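You operate a simulated robot arm through the tools that you are given. There is no shell and no other tool. Be economical: measure what you need, move in short steps, check, and stop when the job is done.

You run a simulated two-armed robot. Do the job below in one go: nothing can be reset, and whatever is moved stays where it is left.

Task
Set the yellow and the white cup out on the teapot stand, drawn out wide.
Fine: stand held steady with the other hand while its stiff half slides out; slid straight back to the middle line of the table top; yellow cup by the grip, white on the pale slats.

Only the result counts: the job must be done as asked and must still hold three seconds after the hand-in. Knocking over, shifting, dropping, spilling or breaking anything else fails it.

Robot
Two 6-joint arms with two-finger parallel grippers on one trunk, on a base that drives. Base frame: it is fixed to the floor where the robot stands at the start and does not move with it; the origin is under the middle of the robot, x ahead of it, y to its left, z up. Readings come in mm, rad, newtons and seconds.
The left shoulder is at the start at [60, 187, 1072], the right one opposite. With the tool pointing down near the work surface each hand reaches from about 260 to 620 mm from the robot's upright axis, wherever it stands, measured 20 degrees to its own side. Places, roughly: sliding half of the teapot stand [500, 100, 800]; long table [600, 0, 800]; teapot stand [500, 100, 800]; pale slats of the teapot stand [500, 100, 800]. Payload 1.57 kg a hand.
The TCP of each hand is the grasp point between the finger pads, 30 mm short of the fingertips. In the tool frame z runs along the fingers and y along their closing line. The gripper opens to 110 mm. The fingers are 24 mm wide and 12 mm thick; the gripper's body (48 by 112 mm) begins 78 mm behind the TCP.
Orientation is told as [roll, pitch, yaw] about the base's x, y, z axes, in that order, counted from this pose: with the fingers straight down and closing along the base's y, the tool's x points along the base's -x, its y along +y and its z along -z.

Tools
- The arms move only by the tool play_rows. It takes "left_rows", "right_rows" or both (then of equal length, played together; a hand with none holds still); each is a list of rows, each an object (a shift or turn left out is 0, a gripper value left out holds the last) with "travel": the shift along the tool's x, y, z in units of 300 mm (1.0 is 300 mm), a list of three; "rot": the turn, a rotation vector about the tool's x, y, z in units of 90 degrees (1.0 is 90 degrees), a list of three; "jaw": the closure, from 0 (fully open) to 1 (shut). In form: [{"travel": [tx, ty, tz], "rot": [ax, ay, az], "jaw": jaw}, ...]. A call has 1 to 8 rows; each row is the pose to reach, as a shift and turn from the pose commanded when the call began, along the tool's axes at that moment. A call with a number of a shift or a turn outside -1 to 1 is refused whole. A row lasts 0.2 s, in which the tool goes at most 50 mm and 0.15 rad; a call with a longer step from one row to the next is refused whole, and so is a gripper value outside its range. Where a pose cannot be reached the arm comes as near as it can. A force on the tool above 90 N (or 10 N above the force at the start of the call, whichever is more), or a blocked arm, ends the call early, and 0.2 s more pass. The fingers move at their own pace (about 153 mm/s each) and stop on an object; they squeeze with about 35 N. The grip force told is the motor's: it shows also when the fingers shut on nothing. Time passes only in rows, and 0.2 s behind the last, so rows that repeat a pose let the fingers close. The reply holds the time, the measured pose of the TCP, the force on the tool along the base axes, the opening and the grip force, in the units named above and with some noise, and new pictures: "show" is both (left out), scene, wrist or none (wrist: the cameras of the hands that moved).
- Cameras (640 x 400 px; columns grow to the right, rows downward): "scene" is now at [7.3, 23.2, 1605]; the picture's right is [0.33, -0.95, 0.00], its down [-0.78, -0.27, -0.56] and it looks along [0.53, 0.18, -0.83] (base axes); focal length 274 px, centre (320, 200). "left" rides on the left gripper at [70, -16, -141] in its tool frame; the picture's right is [0.23, 0.97, 0.00], its down [-0.86, 0.20, -0.48] and it looks along [-0.47, 0.11, 0.88] (tool axes); focal length 222 px, centre (320, 200). "right" rides on the right gripper at [70, 16, -141] in its tool frame; the picture's right is [-0.23, 0.97, 0.00], its down [-0.86, -0.20, -0.48] and it looks along [-0.47, -0.11, 0.88] (tool axes); focal length 222 px, centre (320, 200). There is no depth. A picture from a camera that has moved, and an enlarged one, comes with that camera's place and axes in the base frame and with its lens.
- raise_lower(by): slides the trunk up (or, below 0, down) by that many mm; the arms and the scene camera ride with it, the base frame stays. It gives what a move gives, with no picture.
- roll_base(legs): drives the robot by 1 to 6 legs, each [ahead, left, turn to the left] in mm, mm and rad, along the robot's own axes; the way and the turn of a leg run together, so that a leg with both is an arc; at most 1500 mm and 3.142 rad a leg. The arms and the cameras ride along, it lands a little off, and it stops where it bumps. It gives what a move gives, and a new picture of the scene camera.
- turn_head(pan, tilt): turns the head with the scene camera to pan (to the left, within 1.501 rad either way) and tilt (down, from -0.506 to 1.204), counted from straight ahead of the robot. It gives what a move gives, and a new picture of the scene camera.
- close_up(camera, box): a new picture of the part [left, top, right, bottom] of that camera's present view, enlarged. It takes no simulated time.
- close_job(): hands the job in; it is judged then, once.

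Work in short steps. Places have to be worked out from the pictures, the camera data and where the tool is seen: move nearer, look again, correct. Check each grasp and each placing, and mend what went wrong. You have 120 turns and 260 pictures in all, those below and enlarged ones among them. Open the grippers and draw the arms clear of the work before you hand the job in, unless the task says otherwise; then end with one line.

The tools are called after ">>>" by a JSON object that holds its "fn" and its "kwargs". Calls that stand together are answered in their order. play_rows: Moves the arms, as the interface text tells. Its arguments: {"type":"object","properties":{"left_rows":{"type":"array"},"right_rows":{"type":"array"},"show":{"type":"string","enum":["both","scene","wrist","none"]}},"required":[]} The other tools are called the same way: raise_lower (by) slides the trunk up or down; roll_base (legs) drives the base; turn_head (pan, tilt) turns the head that bears the scene camera; close_up (camera, box) takes an enlarged picture of a part of a camera's view; close_job () hands the job in.

At the start:

```text
time_s: 0.0
left_tcp_pos: [380.7, 387.0, 1113.5]
left_tool_rot: [0.002, -0.002, 0.0]
left_contact_force: [0.4, 0.2, 0.4]
left_finger_gap: 109.6
left_grip_force: 0.0
right_tcp_pos: [344.2, -2.2, 1103.4]
right_tool_rot: [0.001, 0.001, -0.001]
right_contact_force: [0.5, 0.0, 0.4]
right_finger_gap: 110.2
right_grip_force: 0.0
trunk travel left (down, up): [-700.0, 290.0]
robot x, y, heading: [2.7, -2.0, -0.001]
head pan, tilt: [0.332, 0.977]
```

scene: 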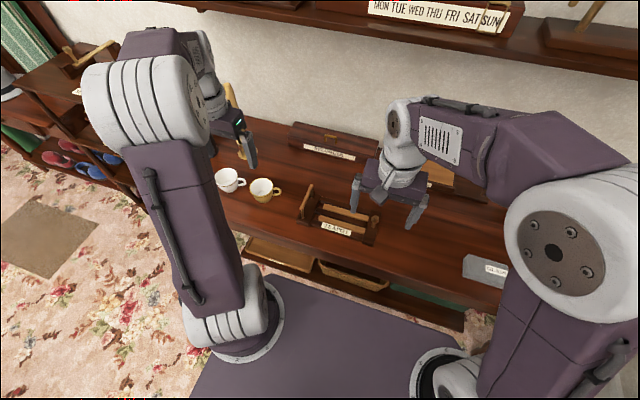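
right: 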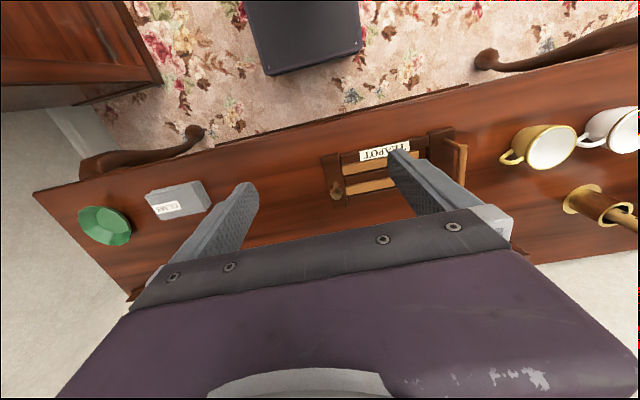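
left: 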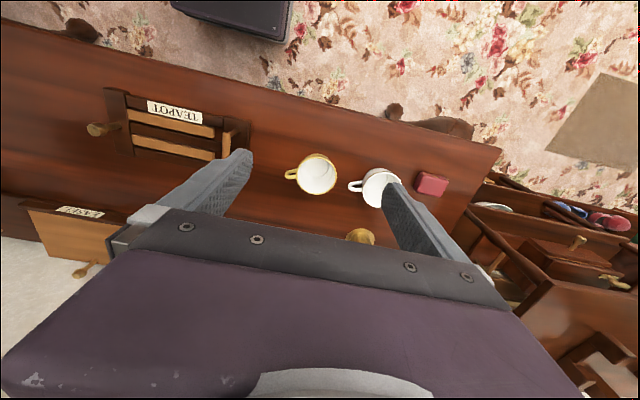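

The stand (label "TEAPOT") sits ahead of the robot, with the cups to its left. I'll enlarge the views to see how the stand is built.

>>> {"fn": "close_up", "kwargs": {"camera": "scene", "box": [200, 150, 400, 275]}}

>>> {"fn": "close_up", "kwargs": {"camera": "left", "box": [60, 60, 300, 210]}}

>>> {"fn": "close_up", "kwargs": {"camera": "right", "box": [300, 90, 620, 290]}}

```text
3.20 times, centred on (300, 212) of scene
camera zoom: at [7.3, 23.2, 1605.0], right [0.33, -0.95, 0.0], down [-0.78, -0.27, -0.56], along [0.53, 0.18, -0.83], focal length 877 px, centre (384, 160)
```

zoom: 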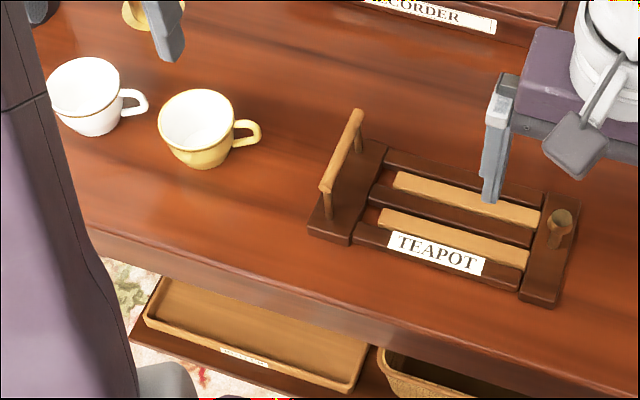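

```text
2.67 times, centred on (180, 135) of left
camera zoom: at [311.5, 369.7, 1255.7], right [-0.23, 0.97, 0.0], down [0.85, 0.2, 0.48], along [0.47, 0.11, -0.88], focal length 592 px, centre (693, 373)
```

zoom: 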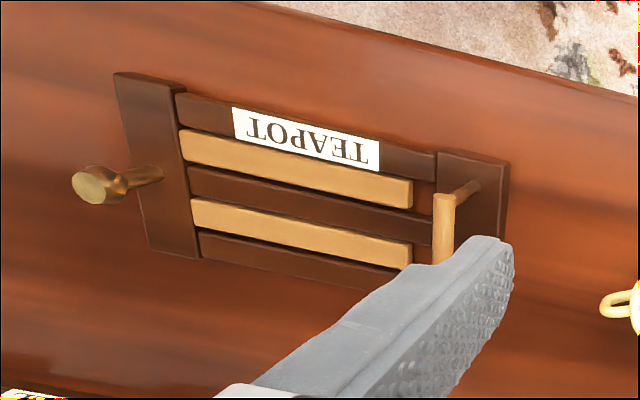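

```text
2.00 times, centred on (460, 190) of right
camera zoom: at [274.0, 12.5, 1245.9], right [0.23, 0.97, 0.0], down [0.86, -0.2, 0.48], along [0.47, -0.11, -0.88], focal length 444 px, centre (40, 220)
```

zoom: 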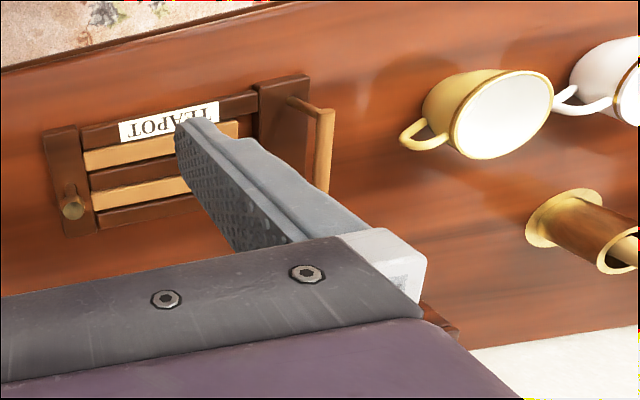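

Triangulating between the views puts the grip bar at about y 231, x 437–533, z 850, and the knob at about (485, -2, 845). The stand is parallel to the table edge. I'll bring both hands above these points with the jaws half shut.

>>> {"fn": "play_rows", "kwargs": {"left_rows": [{"travel": [-0.058, -0.087, 0.0905], "jaw": 0.4}, {"travel": [-0.116, -0.174, 0.181]}, {"travel": [-0.174, -0.261, 0.2715]}, {"travel": [-0.232, -0.348, 0.362]}, {"travel": [-0.29, -0.435, 0.4525]}, {"travel": [-0.347, -0.52, 0.543]}, {"travel": [-0.347, -0.52, 0.543]}], "right_rows": [{"travel": [-0.078, 0, 0.085], "jaw": 0.4}, {"travel": [-0.156, 0, 0.17]}, {"travel": [-0.234, 0, 0.255]}, {"travel": [-0.312, 0, 0.34]}, {"travel": [-0.39, 0, 0.425]}, {"travel": [-0.47, 0, 0.51]}, {"travel": [-0.47, 0, 0.51]}]}}

```text
time_s: 1.6
left_tcp_pos: [483.7, 229.1, 950.4]
left_tool_rot: [0.0, -0.002, 0.0]
left_contact_force: [-0.5, -0.5, 0.0]
left_finger_gap: 66.0
left_grip_force: 0.0
right_tcp_pos: [484.6, -3.5, 950.5]
right_tool_rot: [0.001, -0.003, -0.001]
right_contact_force: [0.0, -0.1, -0.6]
right_finger_gap: 65.9
right_grip_force: 0.1
trunk travel left (down, up): [-700.0, 290.0]
robot x, y, heading: [3.5, -3.2, -0.001]
head pan, tilt: [0.332, 0.977]
camera scene: at [5.8, 23.5, 1605.0], right [0.33, -0.95, 0.0], down [-0.78, -0.27, -0.56], along [0.53, 0.18, -0.83], focal length 274 px, centre (320, 200)
camera right: at [413.5, 12.5, 1092.9], right [0.23, 0.97, 0.0], down [0.85, -0.2, 0.48], along [0.47, -0.11, -0.88], focal length 222 px, centre (320, 200)
camera left: at [414.2, 213.6, 1092.5], right [-0.23, 0.97, 0.0], down [0.85, 0.2, 0.48], along [0.47, 0.11, -0.88], focal length 222 px, centre (320, 200)
```

scene: 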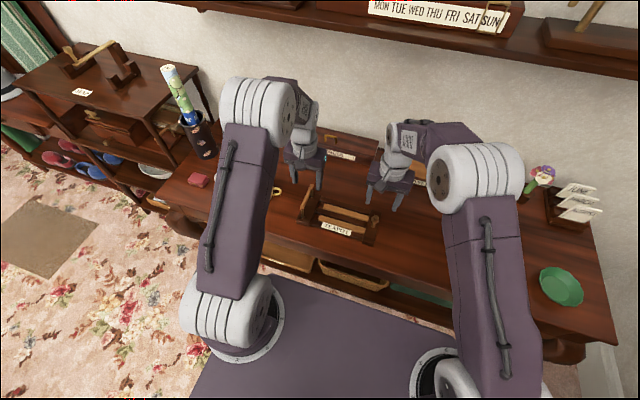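
right: 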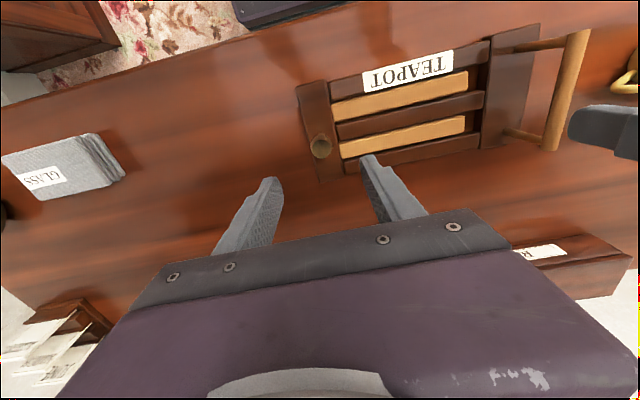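
left: 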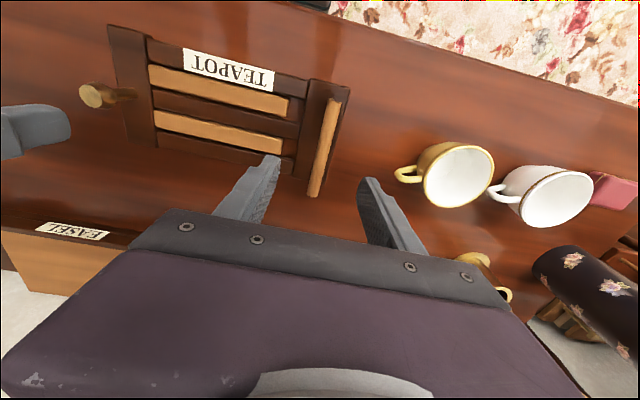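

Both hands are above the stand. I'll enlarge the stand, and the back edge of the table so I can find the middle line.

>>> {"fn": "close_up", "kwargs": {"camera": "right", "box": [280, 10, 600, 210]}}

>>> {"fn": "close_up", "kwargs": {"camera": "scene", "box": [420, 140, 640, 370]}}

>>> {"fn": "close_up", "kwargs": {"camera": "scene", "box": [140, 90, 400, 260]}}

```text
2.00 times, centred on (440, 110) of right
camera zoom: at [413.5, 12.5, 1092.9], right [0.23, 0.97, 0.0], down [0.85, -0.2, 0.48], along [0.47, -0.11, -0.88], focal length 444 px, centre (80, 380)
```

zoom: 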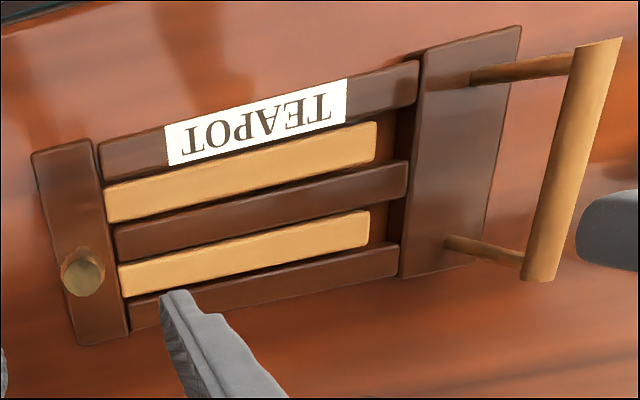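

```text
1.74 times, centred on (530, 255) of scene
camera zoom: at [5.8, 23.5, 1605.0], right [0.33, -0.95, 0.0], down [-0.78, -0.27, -0.56], along [0.53, 0.18, -0.83], focal length 477 px, centre (-45, 104)
```

zoom: 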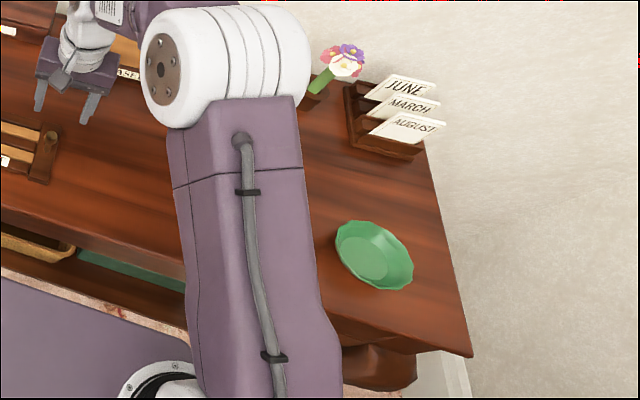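

```text
2.35 times, centred on (270, 175) of scene
camera zoom: at [5.8, 23.5, 1605.0], right [0.33, -0.95, 0.0], down [-0.78, -0.27, -0.56], along [0.53, 0.18, -0.83], focal length 645 px, centre (438, 259)
```

zoom: 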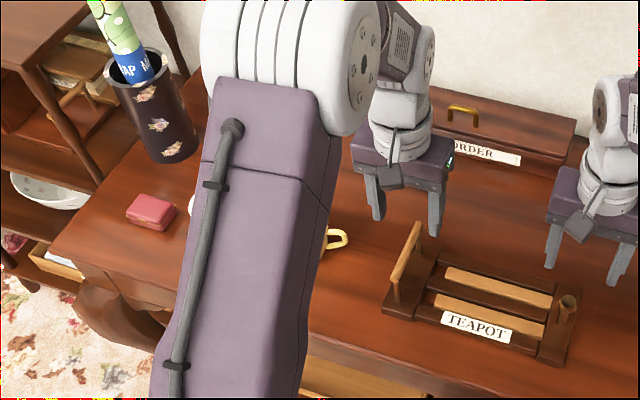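

I need the table's back edge, so I'll turn the head to look at it.

>>> {"fn": "turn_head", "kwargs": {"pan": -0.35, "tilt": 0.75}}

>>> {"fn": "turn_head", "kwargs": {"pan": 0.25, "tilt": 0.8}}

```text
time_s: 2.7
left_tcp_pos: [483.4, 230.5, 950.4]
left_tool_rot: [0.001, -0.002, -0.001]
left_contact_force: [0.4, 0.3, -0.1]
left_finger_gap: 66.1
left_grip_force: 0.0
right_tcp_pos: [483.6, -2.1, 952.0]
right_tool_rot: [-0.001, 0.002, 0.001]
right_contact_force: [0.1, 0.1, -0.6]
right_finger_gap: 66.1
right_grip_force: 0.0
trunk travel left (down, up): [-700.0, 290.0]
robot x, y, heading: [-0.9, -1.1, -0.001]
head pan, tilt: [-0.351, 0.75]
camera scene: at [17.9, -28.3, 1622.4], right [-0.34, -0.94, 0.0], down [-0.64, 0.23, -0.73], along [0.69, -0.25, -0.68], focal length 274 px, centre (320, 200)
```

scene: 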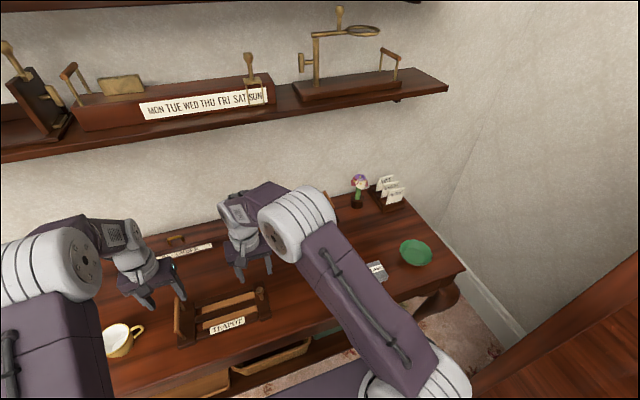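

```text
time_s: 3.7
left_tcp_pos: [484.7, 231.0, 950.7]
left_tool_rot: [0.001, -0.001, 0.0]
left_contact_force: [0.6, 1.2, 0.0]
left_finger_gap: 66.1
left_grip_force: 0.0
right_tcp_pos: [483.9, -2.0, 951.1]
right_tool_rot: [0.001, -0.001, 0.0]
right_contact_force: [0.0, -0.3, 0.9]
right_finger_gap: 66.3
right_grip_force: 0.0
trunk travel left (down, up): [-700.0, 290.0]
robot x, y, heading: [-1.6, 0.6, -0.003]
head pan, tilt: [0.25, 0.799]
camera scene: at [18.4, 19.8, 1618.5], right [0.25, -0.97, 0.0], down [-0.69, -0.18, -0.7], along [0.68, 0.17, -0.72], focal length 274 px, centre (320, 200)
```

scene: 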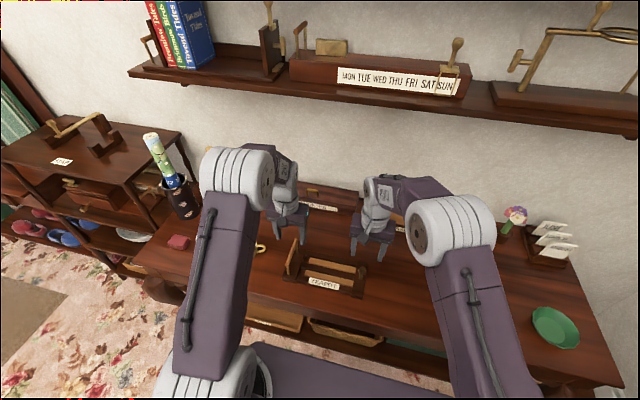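

>>> {"fn": "close_up", "kwargs": {"camera": "scene", "box": [440, 170, 600, 270]}}

>>> {"fn": "close_up", "kwargs": {"camera": "scene", "box": [280, 160, 440, 260]}}

```text
4.00 times, centred on (520, 220) of scene
camera zoom: at [18.4, 19.8, 1618.5], right [0.25, -0.97, 0.0], down [-0.69, -0.18, -0.7], along [0.68, 0.17, -0.72], focal length 1096 px, centre (-480, 120)
```

zoom: 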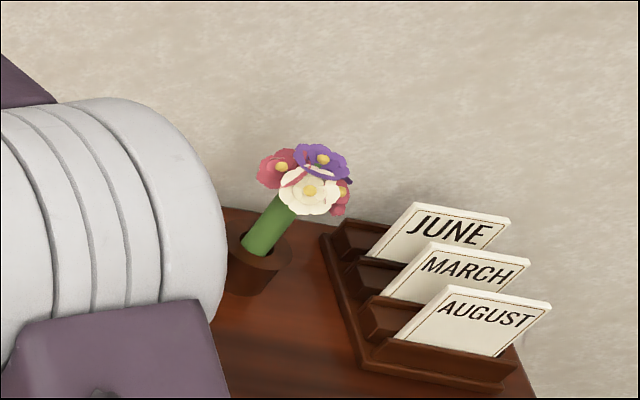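

```text
4.00 times, centred on (360, 210) of scene
camera zoom: at [18.4, 19.8, 1618.5], right [0.25, -0.97, 0.0], down [-0.69, -0.18, -0.7], along [0.68, 0.17, -0.72], focal length 1096 px, centre (160, 160)
```

zoom: 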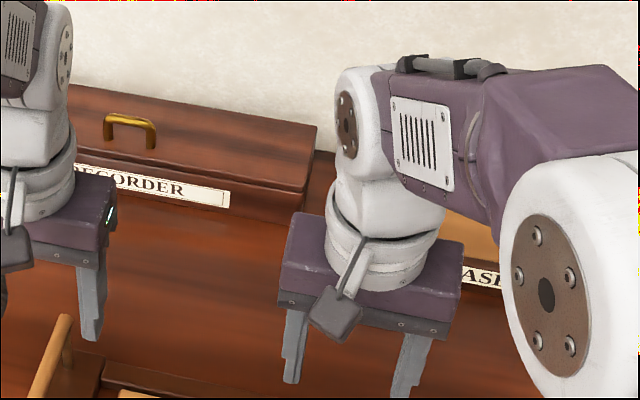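

The back edge is at x ≈ 866 and the front edge at x ≈ 350, so the middle line is about x 608. Now I'll lower both hands around the grip and the knob.

>>> {"fn": "play_rows", "kwargs": {"left_rows": [{"travel": [0, 0, 0.12]}, {"travel": [0, 0, 0.24]}, {"travel": [0, 0, 0.36]}, {"travel": [0, 0, 0.36]}], "right_rows": [{"travel": [0, 0, 0.12]}, {"travel": [0, 0, 0.24]}, {"travel": [0, 0, 0.375]}, {"travel": [0, 0, 0.375]}], "show": "wrist"}}

```text
time_s: 4.7
left_tcp_pos: [484.7, 229.3, 843.5]
left_tool_rot: [-0.001, -0.001, 0.0]
left_contact_force: [0.1, 0.3, 0.0]
left_finger_gap: 66.1
left_grip_force: 0.1
right_tcp_pos: [483.7, -3.1, 838.5]
right_tool_rot: [0.0, -0.001, 0.0]
right_contact_force: [1.0, 0.7, 0.1]
right_finger_gap: 66.1
right_grip_force: 0.1
trunk travel left (down, up): [-700.0, 290.0]
robot x, y, heading: [2.6, 0.7, 0.001]
head pan, tilt: [0.25, 0.799]
camera right: at [414.3, 12.4, 980.7], right [0.23, 0.97, 0.0], down [0.85, -0.2, 0.48], along [0.47, -0.11, -0.88], focal length 222 px, centre (320, 200)
camera left: at [415.3, 213.8, 984.5], right [-0.23, 0.97, 0.0], down [0.85, 0.2, 0.48], along [0.47, 0.11, -0.88], focal length 222 px, centre (320, 200)
```

right: 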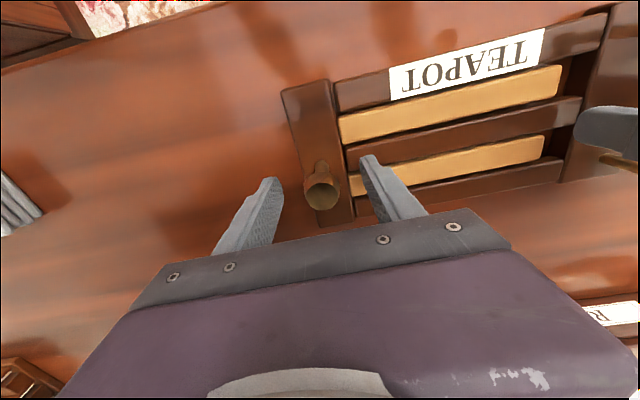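
left: 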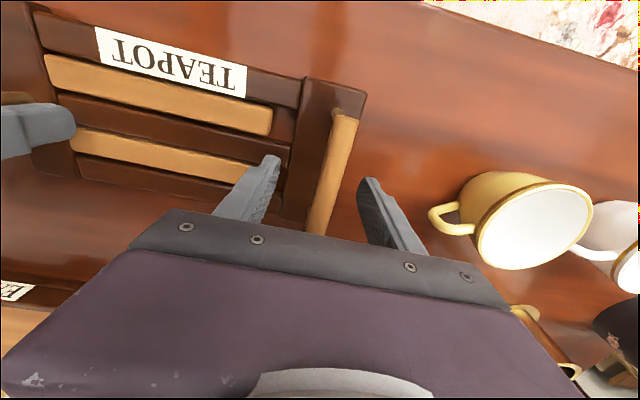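

Both hands straddle their targets, so I'll close the grippers.

>>> {"fn": "play_rows", "kwargs": {"left_rows": [{"jaw": 0.7}, {"jaw": 1}, {"jaw": 1}, {"jaw": 1}], "right_rows": [{"jaw": 0.7}, {"jaw": 1}, {"jaw": 1}, {"jaw": 1}], "show": "wrist"}}

```text
time_s: 5.7
left_tcp_pos: [485.1, 230.0, 843.9]
left_tool_rot: [0.001, 0.0, 0.0]
left_contact_force: [0.0, -1.2, 0.0]
left_finger_gap: 14.3
left_grip_force: 30.8
right_tcp_pos: [483.4, -2.2, 839.1]
right_tool_rot: [0.0, 0.002, 0.0]
right_contact_force: [-0.3, 0.8, 0.8]
right_finger_gap: 23.6
right_grip_force: 35.1
trunk travel left (down, up): [-700.0, 290.0]
robot x, y, heading: [-1.8, 1.1, -0.001]
head pan, tilt: [0.25, 0.799]
camera right: at [415.1, 12.5, 980.6], right [0.23, 0.97, 0.0], down [0.86, -0.2, 0.48], along [0.47, -0.11, -0.88], focal length 222 px, centre (320, 200)
camera left: at [416.1, 214.0, 984.3], right [-0.23, 0.97, 0.0], down [0.85, 0.2, 0.48], along [0.47, 0.11, -0.88], focal length 222 px, centre (320, 200)
```

right: 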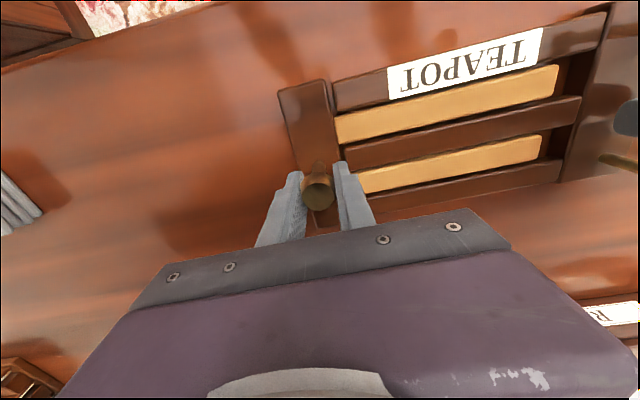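
left: 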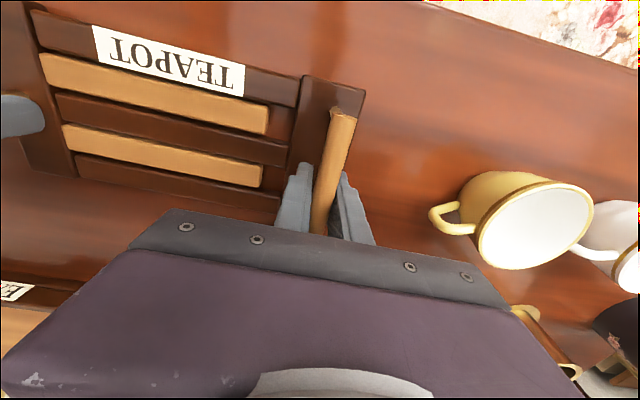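

Both are gripped, with openings of 14 and 24 mm. I'll draw the knob half toward -y in small steps while the left hand holds the grip.

>>> {"fn": "play_rows", "kwargs": {"right_rows": [{"travel": [0, -0.02, 0]}, {"travel": [0, -0.04, 0]}, {"travel": [0, -0.06, 0]}, {"travel": [0, -0.08, 0]}, {"travel": [0, -0.1, 0]}, {"travel": [0, -0.12, 0]}, {"travel": [0, -0.12, 0]}], "left_rows": [{"jaw": 1}, {"jaw": 1}, {"jaw": 1}, {"jaw": 1}, {"jaw": 1}, {"jaw": 1}, {"jaw": 1}], "show": "wrist"}}

```text
time_s: 7.3
left_tcp_pos: [484.8, 230.4, 842.3]
left_tool_rot: [0.0, -0.001, 0.0]
left_contact_force: [0.6, -1.0, 1.1]
left_finger_gap: 14.3
left_grip_force: 30.8
right_tcp_pos: [486.2, -38.0, 838.8]
right_tool_rot: [0.0, -0.001, 0.001]
right_contact_force: [0.4, 1.0, 0.9]
right_finger_gap: 23.5
right_grip_force: 35.3
trunk travel left (down, up): [-700.0, 290.0]
robot x, y, heading: [-2.3, -2.8, 0.003]
head pan, tilt: [0.25, 0.799]
camera right: at [415.5, -23.1, 980.5], right [0.23, 0.97, 0.0], down [0.86, -0.2, 0.48], along [0.47, -0.11, -0.88], focal length 222 px, centre (320, 200)
camera left: at [415.9, 214.4, 984.5], right [-0.23, 0.97, 0.0], down [0.85, 0.2, 0.48], along [0.47, 0.11, -0.88], focal length 222 px, centre (320, 200)
```

right: 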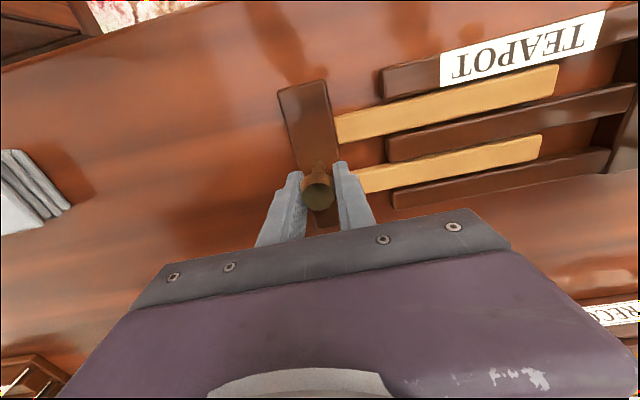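
left: 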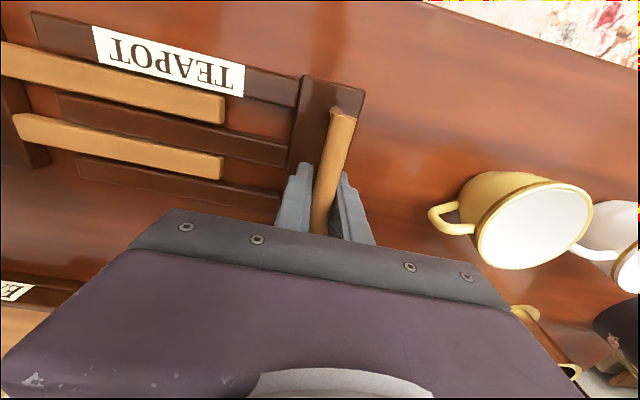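

It slides cleanly and the grip half stays still. I'll keep drawing until it reaches its stop.

>>> {"fn": "play_rows", "kwargs": {"right_rows": [{"travel": [0, -0.02, 0]}, {"travel": [0, -0.04, 0]}, {"travel": [0, -0.06, 0]}, {"travel": [0, -0.08, 0]}, {"travel": [0, -0.1, 0]}, {"travel": [0, -0.12, 0]}, {"travel": [0, -0.14, 0]}, {"travel": [0, -0.14, 0]}], "left_rows": [{"jaw": 1}, {"jaw": 1}, {"jaw": 1}, {"jaw": 1}, {"jaw": 1}, {"jaw": 1}, {"jaw": 1}, {"jaw": 1}], "show": "wrist"}}

```text
time_s: 9.1
left_tcp_pos: [484.4, 230.1, 842.0]
left_tool_rot: [-0.001, 0.001, -0.001]
left_contact_force: [0.2, -0.7, 0.5]
left_finger_gap: 14.4
left_grip_force: 30.3
right_tcp_pos: [485.2, -82.1, 837.8]
right_tool_rot: [0.001, 0.0, 0.0]
right_contact_force: [-0.6, 1.0, 0.2]
right_finger_gap: 23.0
right_grip_force: 34.7
trunk travel left (down, up): [-700.0, 290.0]
robot x, y, heading: [0.6, 2.6, -0.002]
head pan, tilt: [0.25, 0.799]
camera right: at [415.7, -65.9, 980.5], right [0.23, 0.97, 0.0], down [0.86, -0.2, 0.48], along [0.47, -0.11, -0.88], focal length 222 px, centre (320, 200)
camera left: at [416.1, 214.3, 984.4], right [-0.23, 0.97, 0.0], down [0.85, 0.2, 0.48], along [0.47, 0.11, -0.88], focal length 222 px, centre (320, 200)
```

right: 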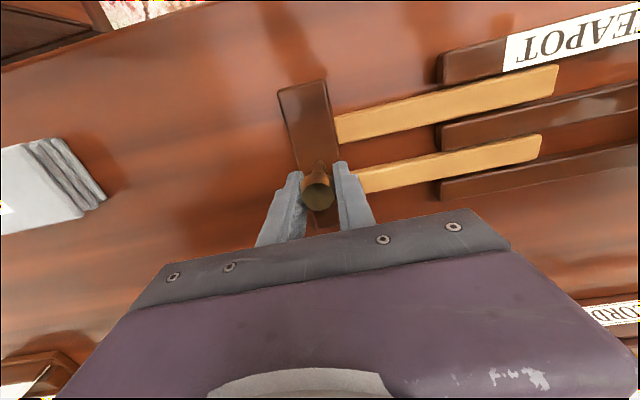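
left: 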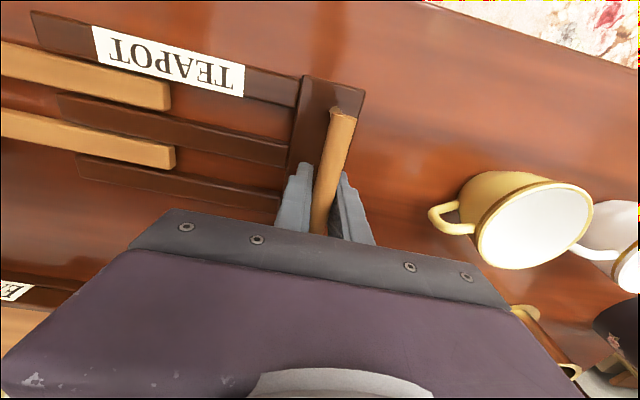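

80 mm out with no stop yet. I'll continue in finer steps.

>>> {"fn": "play_rows", "kwargs": {"right_rows": [{"travel": [0, -0.013, 0]}, {"travel": [0, -0.026, 0]}, {"travel": [0, -0.039, 0]}, {"travel": [0, -0.052, 0]}, {"travel": [0, -0.065, 0]}, {"travel": [0, -0.078, 0]}, {"travel": [0, -0.091, 0]}, {"travel": [0, -0.104, 0]}], "left_rows": [{"jaw": 1}, {"jaw": 1}, {"jaw": 1}, {"jaw": 1}, {"jaw": 1}, {"jaw": 1}, {"jaw": 1}, {"jaw": 1}], "show": "wrist"}}

```text
time_s: 10.9
left_tcp_pos: [485.9, 230.6, 841.6]
left_tool_rot: [0.0, -0.002, 0.002]
left_contact_force: [-0.2, -4.8, -0.3]
left_finger_gap: 14.2
left_grip_force: 30.8
right_tcp_pos: [484.8, -111.4, 838.2]
right_tool_rot: [0.0, 0.0, 0.0]
right_contact_force: [0.3, 7.9, 0.9]
right_finger_gap: 23.5
right_grip_force: 35.2
trunk travel left (down, up): [-700.0, 290.0]
robot x, y, heading: [-0.4, -0.3, -0.0]
head pan, tilt: [0.25, 0.799]
camera right: at [415.4, -96.5, 980.5], right [0.23, 0.97, 0.0], down [0.86, -0.2, 0.48], along [0.47, -0.11, -0.88], focal length 222 px, centre (320, 200)
camera left: at [416.0, 214.0, 984.5], right [-0.23, 0.97, 0.0], down [0.85, 0.2, 0.48], along [0.47, 0.11, -0.88], focal length 222 px, centre (320, 200)
```

right: 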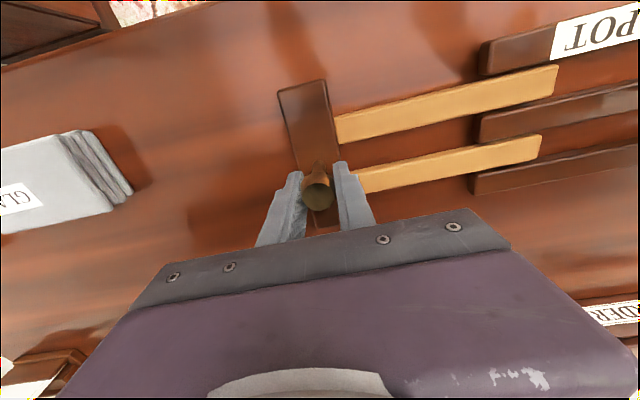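
left: 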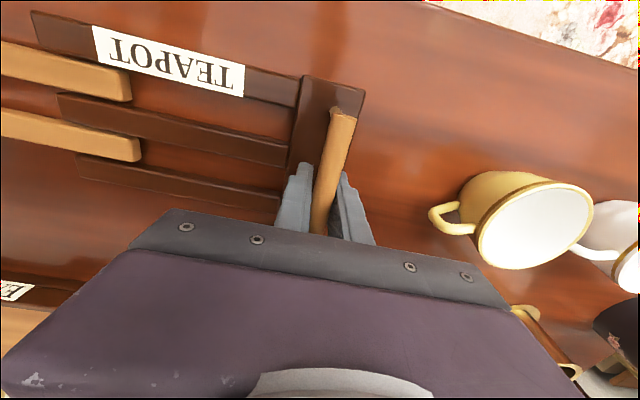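

>>> {"fn": "play_rows", "kwargs": {"right_rows": [{"travel": [0, -0.01, 0]}, {"travel": [0, -0.02, 0]}, {"travel": [0, -0.03, 0]}, {"travel": [0, -0.04, 0]}, {"travel": [0, -0.05, 0]}], "left_rows": [{"jaw": 1}, {"jaw": 1}, {"jaw": 1}, {"jaw": 1}, {"jaw": 1}], "show": "wrist"}}

```text
time_s: 12.1
left_tcp_pos: [483.7, 226.9, 842.9]
left_tool_rot: [-0.004, 0.003, -0.002]
left_contact_force: [-0.1, -69.0, -2.4]
left_finger_gap: 21.4
left_grip_force: 34.1
right_tcp_pos: [485.9, -122.7, 838.0]
right_tool_rot: [0.005, -0.001, 0.001]
right_contact_force: [-0.5, 69.9, 2.7]
right_finger_gap: 26.7
right_grip_force: 35.1
trunk travel left (down, up): [-700.0, 290.0]
robot x, y, heading: [-1.6, 0.8, 0.006]
head pan, tilt: [0.25, 0.799]
camera right: at [415.3, -107.7, 980.7], right [0.23, 0.97, 0.01], down [0.85, -0.2, 0.48], along [0.47, -0.1, -0.88], focal length 222 px, centre (320, 200)
camera left: at [415.6, 210.5, 984.5], right [-0.23, 0.97, 0.0], down [0.86, 0.2, 0.48], along [0.47, 0.1, -0.88], focal length 222 px, centre (320, 200)
```

right: 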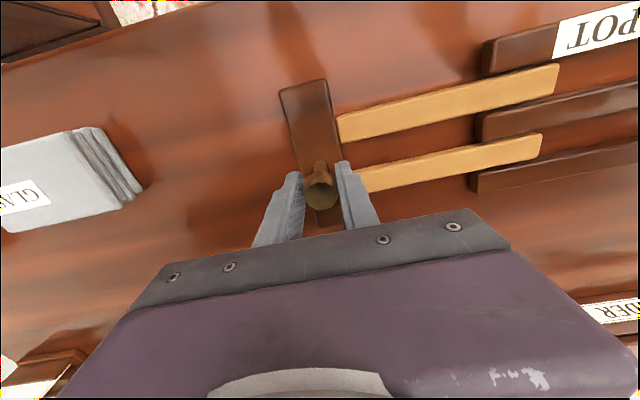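
left: 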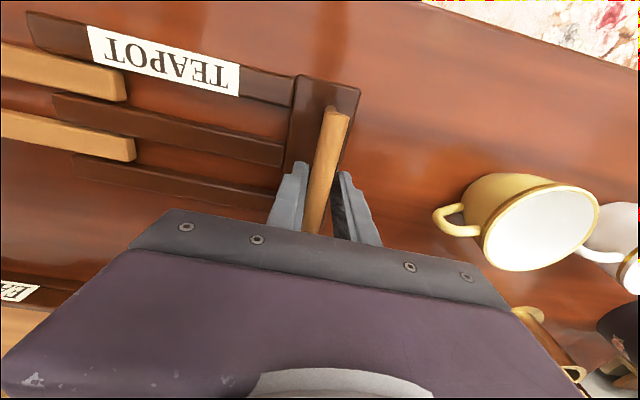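

The stop is reached at about 112 mm of draw (70 N on both hands). I'll ease the right hand back to take the strain off.

>>> {"fn": "play_rows", "kwargs": {"right_rows": [{"travel": [0, 0.015, 0]}, {"travel": [0, 0.03, 0]}, {"travel": [0, 0.043, 0]}, {"travel": [0, 0.043, 0]}], "left_rows": [{"jaw": 1}, {"jaw": 1}, {"jaw": 1}, {"jaw": 1}], "show": "both"}}

```text
time_s: 13.1
left_tcp_pos: [485.2, 229.0, 842.4]
left_tool_rot: [0.0, -0.001, -0.002]
left_contact_force: [-1.2, -38.2, -5.7]
left_finger_gap: 14.6
left_grip_force: 30.4
right_tcp_pos: [483.0, -113.4, 838.0]
right_tool_rot: [0.0, 0.001, 0.0]
right_contact_force: [1.7, 38.2, 2.2]
right_finger_gap: 23.4
right_grip_force: 34.6
trunk travel left (down, up): [-700.0, 290.0]
robot x, y, heading: [-2.8, 0.7, -0.001]
head pan, tilt: [0.25, 0.799]
camera scene: at [18.8, 19.9, 1618.4], right [0.25, -0.97, 0.0], down [-0.69, -0.18, -0.7], along [0.68, 0.17, -0.72], focal length 274 px, centre (320, 200)
camera right: at [414.3, -98.1, 980.6], right [0.23, 0.97, 0.0], down [0.86, -0.2, 0.48], along [0.46, -0.11, -0.88], focal length 222 px, centre (320, 200)
camera left: at [416.2, 213.4, 984.4], right [-0.23, 0.97, 0.0], down [0.85, 0.2, 0.48], along [0.47, 0.11, -0.88], focal length 222 px, centre (320, 200)
```

scene: 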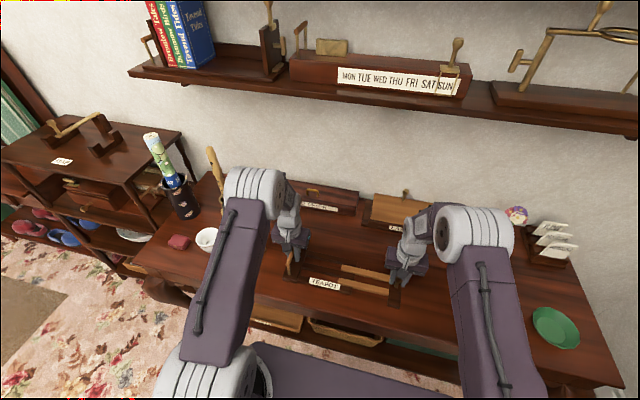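
right: 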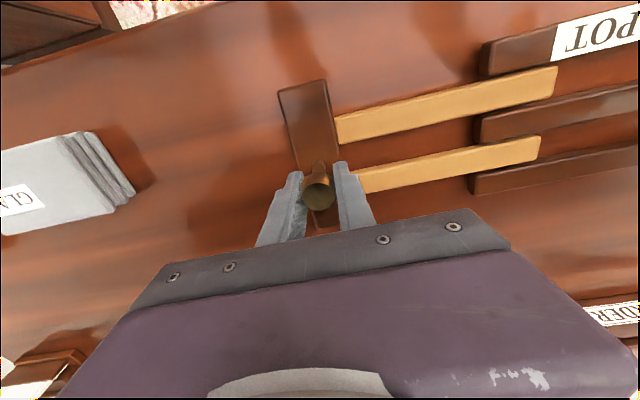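
left: 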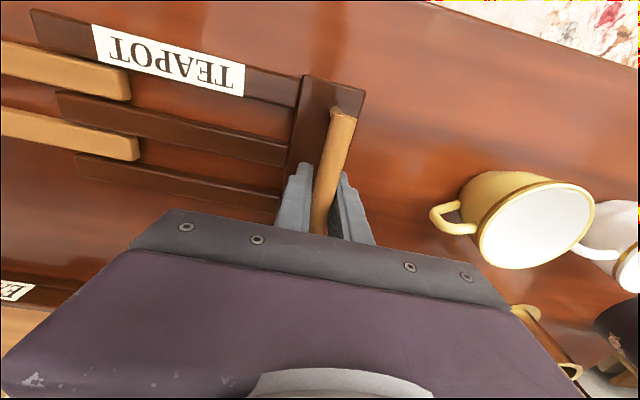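

The slide is fully out and under slight tension. The middle line is about 125 mm further than here, beyond the left arm's reach from this spot. So I'll relax, let go, lift and drive about 65 mm ahead before sliding the stand.

>>> {"fn": "play_rows", "kwargs": {"right_rows": [{"travel": [0, 0.005, 0], "jaw": 1}, {"travel": [0, 0.005, 0], "jaw": 0.7}, {"travel": [0, 0.005, 0], "jaw": 0.4}, {"travel": [0, 0.005, 0], "jaw": 0.4}, {"travel": [0, 0.005, -0.12], "jaw": 0.4}, {"travel": [0, 0.005, -0.24], "jaw": 0.4}, {"travel": [0, 0.005, -0.36], "jaw": 0.4}], "left_rows": [{"jaw": 1}, {"jaw": 0.7}, {"jaw": 0.4}, {"jaw": 0.4}, {"travel": [0, 0, -0.12], "jaw": 0.4}, {"travel": [0, 0, -0.24], "jaw": 0.4}, {"travel": [0, 0, -0.36], "jaw": 0.4}], "show": "none"}}

>>> {"fn": "roll_base", "kwargs": {"legs": [[65, 0, 0]]}}

>>> {"fn": "close_up", "kwargs": {"camera": "right", "box": [0, 0, 640, 400]}}

>>> {"fn": "close_up", "kwargs": {"camera": "left", "box": [0, 0, 640, 400]}}

```text
time_s: 14.7
left_tcp_pos: [485.2, 231.7, 950.6]
left_tool_rot: [0.001, -0.001, 0.002]
left_contact_force: [-0.1, 0.5, 0.1]
left_finger_gap: 66.1
left_grip_force: 0.0
right_tcp_pos: [484.2, -113.9, 945.9]
right_tool_rot: [0.002, -0.001, 0.001]
right_contact_force: [0.0, -0.7, -0.1]
right_finger_gap: 65.7
right_grip_force: 0.0
trunk travel left (down, up): [-700.0, 290.0]
robot x, y, heading: [-1.6, -1.1, -0.002]
head pan, tilt: [0.25, 0.799]
```

```text
time_s: 15.7
left_tcp_pos: [549.3, 233.0, 950.7]
left_tool_rot: [0.0, -0.001, 0.0]
left_contact_force: [-0.5, 0.4, -0.2]
left_finger_gap: 66.0
left_grip_force: 0.1
right_tcp_pos: [549.2, -114.5, 946.0]
right_tool_rot: [0.0, -0.002, 0.0]
right_contact_force: [0.3, 0.1, 0.7]
right_finger_gap: 65.9
right_grip_force: 0.1
trunk travel left (down, up): [-700.0, 290.0]
robot x, y, heading: [62.7, 1.2, -0.003]
head pan, tilt: [0.25, 0.799]
camera scene: at [82.1, 19.7, 1618.5], right [0.25, -0.97, 0.0], down [-0.69, -0.18, -0.7], along [0.68, 0.17, -0.72], focal length 274 px, centre (320, 200)
```

scene: 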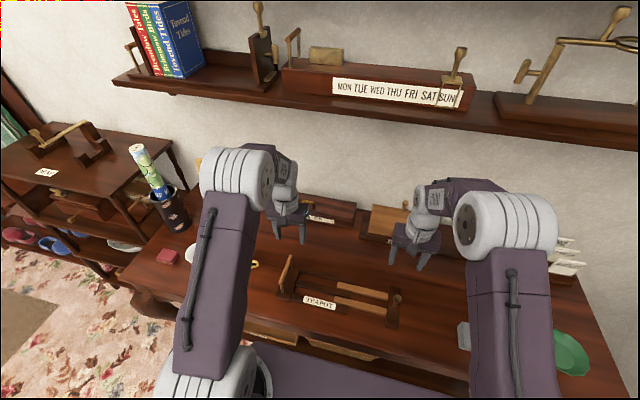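

```text
1.00 times, centred on (320, 200) of right
camera zoom: at [479.7, -98.5, 1087.6], right [0.23, 0.97, 0.0], down [0.85, -0.2, 0.48], along [0.47, -0.11, -0.88], focal length 222 px, centre (320, 200)
```

zoom: 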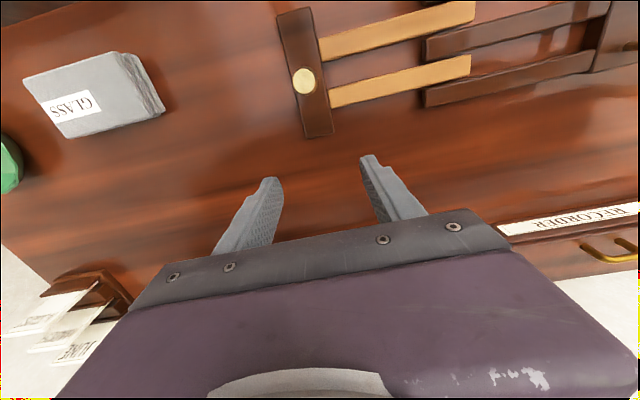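

```text
1.00 times, centred on (320, 200) of left
camera zoom: at [481.2, 215.7, 1092.7], right [-0.23, 0.97, 0.0], down [0.85, 0.2, 0.48], along [0.47, 0.11, -0.88], focal length 222 px, centre (320, 200)
```

zoom: 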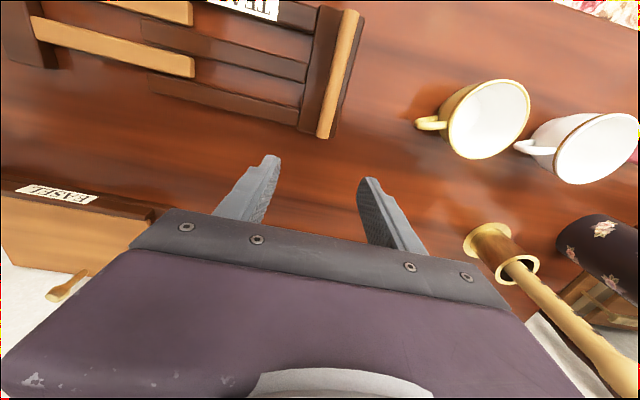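

The base moved 64 mm without bumping. The nearly vertical view puts the stand's centre at x ≈ 479 (end bar 415–543), so it needs about +129 mm. I'll re-grasp both ends.

>>> {"fn": "play_rows", "kwargs": {"right_rows": [{"travel": [0.115, 0, 0.05]}, {"travel": [0.23, 0, 0.1]}, {"travel": [0.23, 0, 0.23]}, {"travel": [0.23, 0, 0.357]}, {"travel": [0.23, 0, 0.357], "jaw": 0.7}, {"travel": [0.23, 0, 0.357], "jaw": 1}, {"travel": [0.23, 0, 0.357], "jaw": 1}, {"travel": [0.23, 0, 0.357], "jaw": 1}], "left_rows": [{"travel": [0.115, -0.003, 0.05]}, {"travel": [0.23, -0.005, 0.1]}, {"travel": [0.23, -0.005, 0.23]}, {"travel": [0.23, -0.005, 0.359]}, {"travel": [0.23, -0.005, 0.359], "jaw": 0.7}, {"travel": [0.23, -0.005, 0.359], "jaw": 1}, {"travel": [0.23, -0.005, 0.359], "jaw": 1}, {"travel": [0.23, -0.005, 0.359], "jaw": 1}], "show": "wrist"}}

```text
time_s: 17.5
left_tcp_pos: [479.4, 231.2, 842.5]
left_tool_rot: [0.0, -0.003, -0.001]
left_contact_force: [-2.9, -19.4, 1.9]
left_finger_gap: 14.5
left_grip_force: 30.6
right_tcp_pos: [480.8, -112.7, 838.5]
right_tool_rot: [0.001, -0.002, 0.0]
right_contact_force: [1.0, 18.9, 0.9]
right_finger_gap: 23.3
right_grip_force: 34.7
trunk travel left (down, up): [-700.0, 290.0]
robot x, y, heading: [63.8, 2.4, 0.003]
head pan, tilt: [0.25, 0.799]
camera right: at [411.1, -97.3, 981.1], right [0.23, 0.97, 0.0], down [0.85, -0.2, 0.48], along [0.47, -0.11, -0.88], focal length 222 px, centre (320, 200)
camera left: at [411.4, 213.8, 984.0], right [-0.23, 0.97, 0.0], down [0.85, 0.2, 0.48], along [0.47, 0.11, -0.88], focal length 222 px, centre (320, 200)
```

right: 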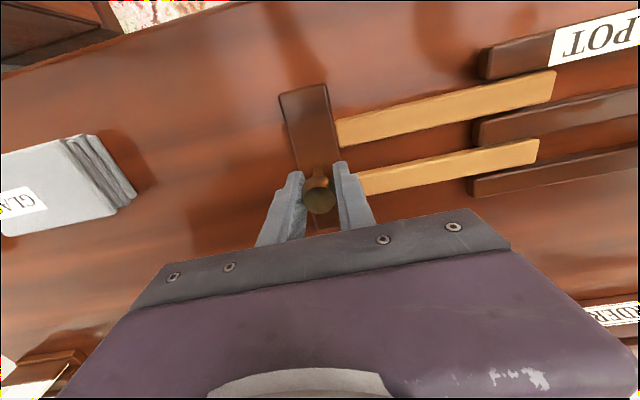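
left: 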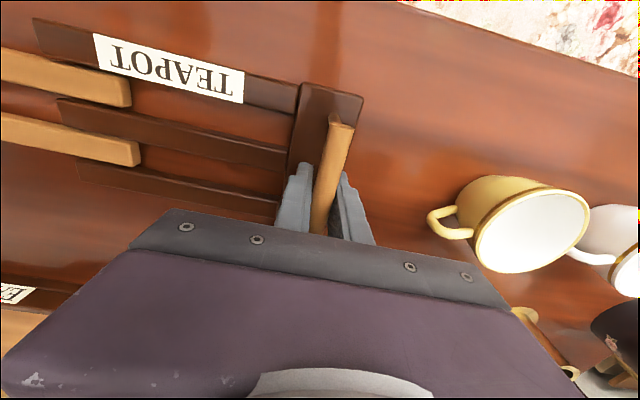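

Both are re-grasped with mild tension. Next I'll slide straight back (+x) in equal steps with both hands, half the way first.

>>> {"fn": "play_rows", "kwargs": {"right_rows": [{"travel": [-0.03, 0, 0]}, {"travel": [-0.06, 0, 0]}, {"travel": [-0.09, 0, 0]}, {"travel": [-0.12, 0, 0]}, {"travel": [-0.15, 0, 0]}, {"travel": [-0.18, 0, 0]}, {"travel": [-0.21, 0, 0]}, {"travel": [-0.21, 0, 0]}], "left_rows": [{"travel": [-0.03, 0, 0]}, {"travel": [-0.06, 0, 0]}, {"travel": [-0.09, 0, 0]}, {"travel": [-0.12, 0, 0]}, {"travel": [-0.15, 0, 0]}, {"travel": [-0.18, 0, 0]}, {"travel": [-0.21, 0, 0]}, {"travel": [-0.21, 0, 0]}], "show": "wrist"}}

```text
time_s: 19.3
left_tcp_pos: [544.3, 231.2, 842.3]
left_tool_rot: [-0.001, -0.002, 0.0]
left_contact_force: [-1.8, -38.6, -2.6]
left_finger_gap: 14.3
left_grip_force: 30.9
right_tcp_pos: [543.6, -112.9, 838.9]
right_tool_rot: [0.0, -0.002, -0.001]
right_contact_force: [-2.3, 38.4, 14.4]
right_finger_gap: 23.4
right_grip_force: 34.6
trunk travel left (down, up): [-700.0, 290.0]
robot x, y, heading: [67.4, -2.4, 0.003]
head pan, tilt: [0.25, 0.799]
camera right: at [473.6, -97.2, 980.7], right [0.23, 0.97, 0.0], down [0.85, -0.2, 0.48], along [0.47, -0.11, -0.88], focal length 222 px, centre (320, 200)
camera left: at [475.2, 214.3, 984.9], right [-0.23, 0.97, 0.0], down [0.85, 0.2, 0.48], along [0.47, 0.11, -0.88], focal length 222 px, centre (320, 200)
```

right: 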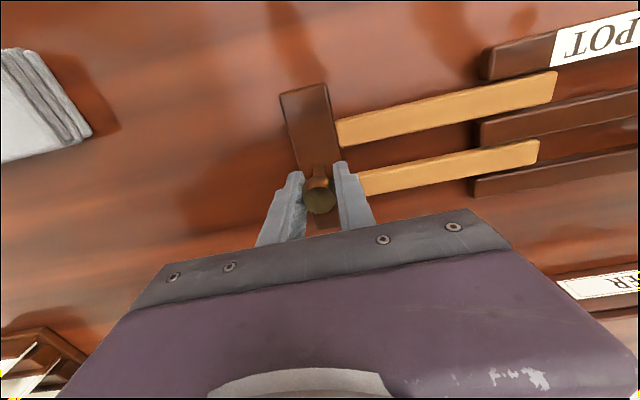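
left: 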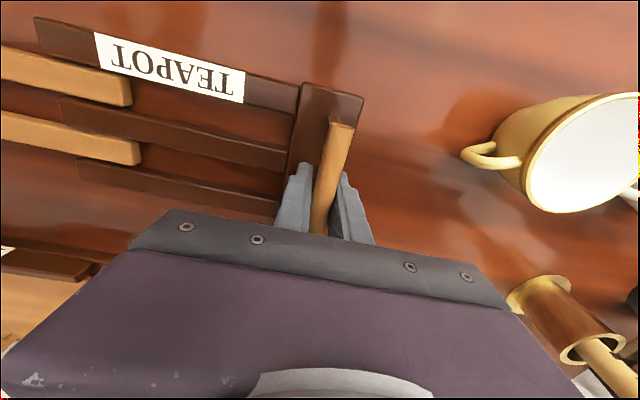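

>>> {"fn": "play_rows", "kwargs": {"right_rows": [{"travel": [-0.03, 0.002, 0]}, {"travel": [-0.06, 0.003, 0]}, {"travel": [-0.09, 0.003, 0]}, {"travel": [-0.12, 0.003, 0]}, {"travel": [-0.15, 0.003, 0]}, {"travel": [-0.18, 0.003, 0]}, {"travel": [-0.217, 0.003, 0]}, {"travel": [-0.217, 0.003, 0]}], "left_rows": [{"travel": [-0.03, 0, 0]}, {"travel": [-0.06, 0, 0]}, {"travel": [-0.09, 0, 0]}, {"travel": [-0.12, 0, 0]}, {"travel": [-0.15, 0, 0]}, {"travel": [-0.18, 0, 0]}, {"travel": [-0.217, 0, 0]}, {"travel": [-0.217, 0, 0]}], "show": "both"}}

```text
time_s: 21.1
left_tcp_pos: [610.1, 230.2, 842.4]
left_tool_rot: [0.001, -0.003, 0.0]
left_contact_force: [-1.2, -29.0, -0.7]
left_finger_gap: 14.5
left_grip_force: 30.4
right_tcp_pos: [608.2, -112.2, 838.0]
right_tool_rot: [0.002, 0.0, 0.002]
right_contact_force: [-2.8, 28.5, 12.9]
right_finger_gap: 23.3
right_grip_force: 34.5
trunk travel left (down, up): [-700.0, 290.0]
robot x, y, heading: [66.0, -0.7, 0.003]
head pan, tilt: [0.25, 0.799]
camera scene: at [82.0, 20.4, 1618.5], right [0.25, -0.97, 0.0], down [-0.69, -0.18, -0.7], along [0.68, 0.17, -0.72], focal length 274 px, centre (320, 200)
camera right: at [539.0, -97.1, 980.7], right [0.23, 0.97, 0.0], down [0.85, -0.2, 0.48], along [0.47, -0.11, -0.88], focal length 222 px, centre (320, 200)
camera left: at [540.9, 214.1, 984.6], right [-0.23, 0.97, 0.0], down [0.85, 0.2, 0.48], along [0.47, 0.11, -0.88], focal length 222 px, centre (320, 200)
```

scene: 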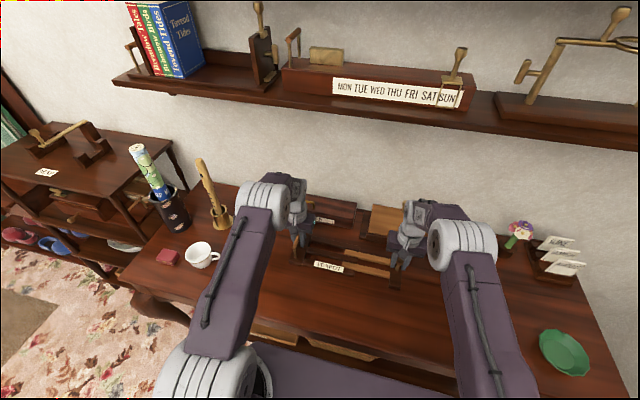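
right: 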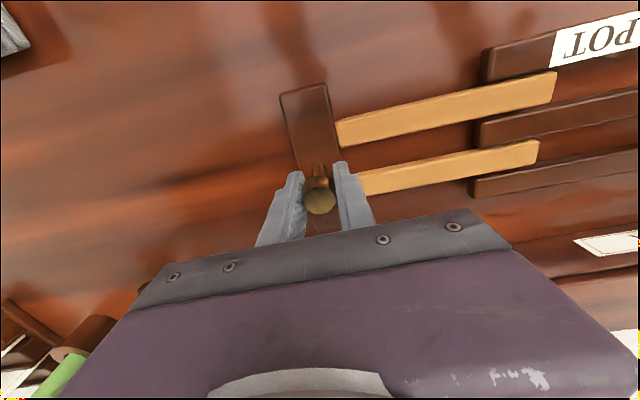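
left: 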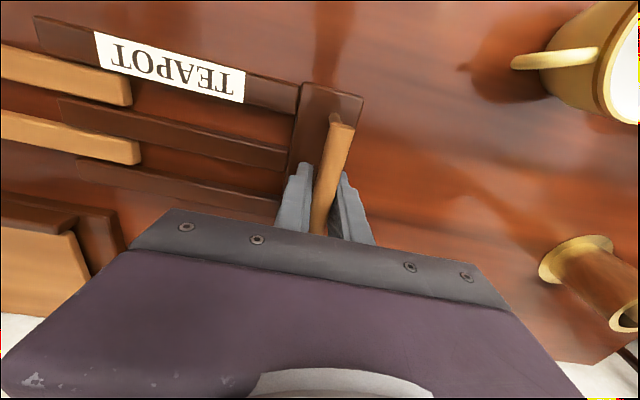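

The stand has come along with the hands. I'll check its place against the table's front and back edges.

>>> {"fn": "close_up", "kwargs": {"camera": "scene", "box": [280, 180, 440, 280]}}

>>> {"fn": "close_up", "kwargs": {"camera": "scene", "box": [260, 280, 460, 400]}}

>>> {"fn": "close_up", "kwargs": {"camera": "scene", "box": [180, 170, 280, 232]}}

```text
4.00 times, centred on (360, 230) of scene
camera zoom: at [82.0, 20.4, 1618.5], right [0.25, -0.97, 0.0], down [-0.69, -0.18, -0.7], along [0.68, 0.17, -0.72], focal length 1096 px, centre (160, 80)
```

zoom: 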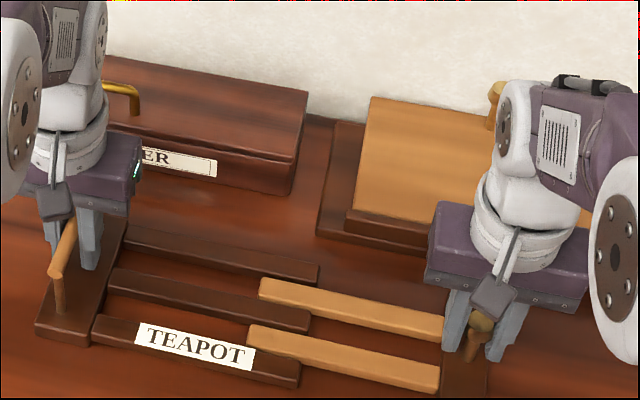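

```text
3.20 times, centred on (360, 340) of scene
camera zoom: at [82.0, 20.4, 1618.5], right [0.25, -0.97, 0.0], down [-0.69, -0.18, -0.7], along [0.68, 0.17, -0.72], focal length 877 px, centre (192, -248)
```

zoom: 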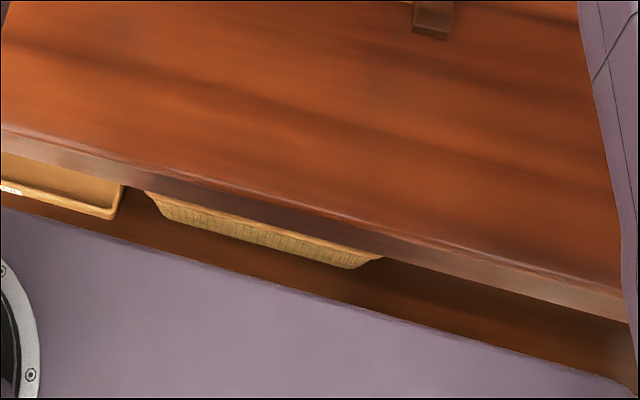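

```text
6.40 times, centred on (230, 201) of scene
camera zoom: at [82.0, 20.4, 1618.5], right [0.25, -0.97, 0.0], down [-0.69, -0.18, -0.7], along [0.68, 0.17, -0.72], focal length 1754 px, centre (896, 194)
```

zoom: 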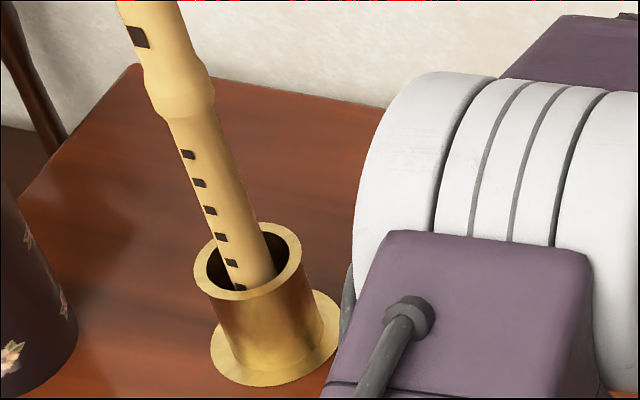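

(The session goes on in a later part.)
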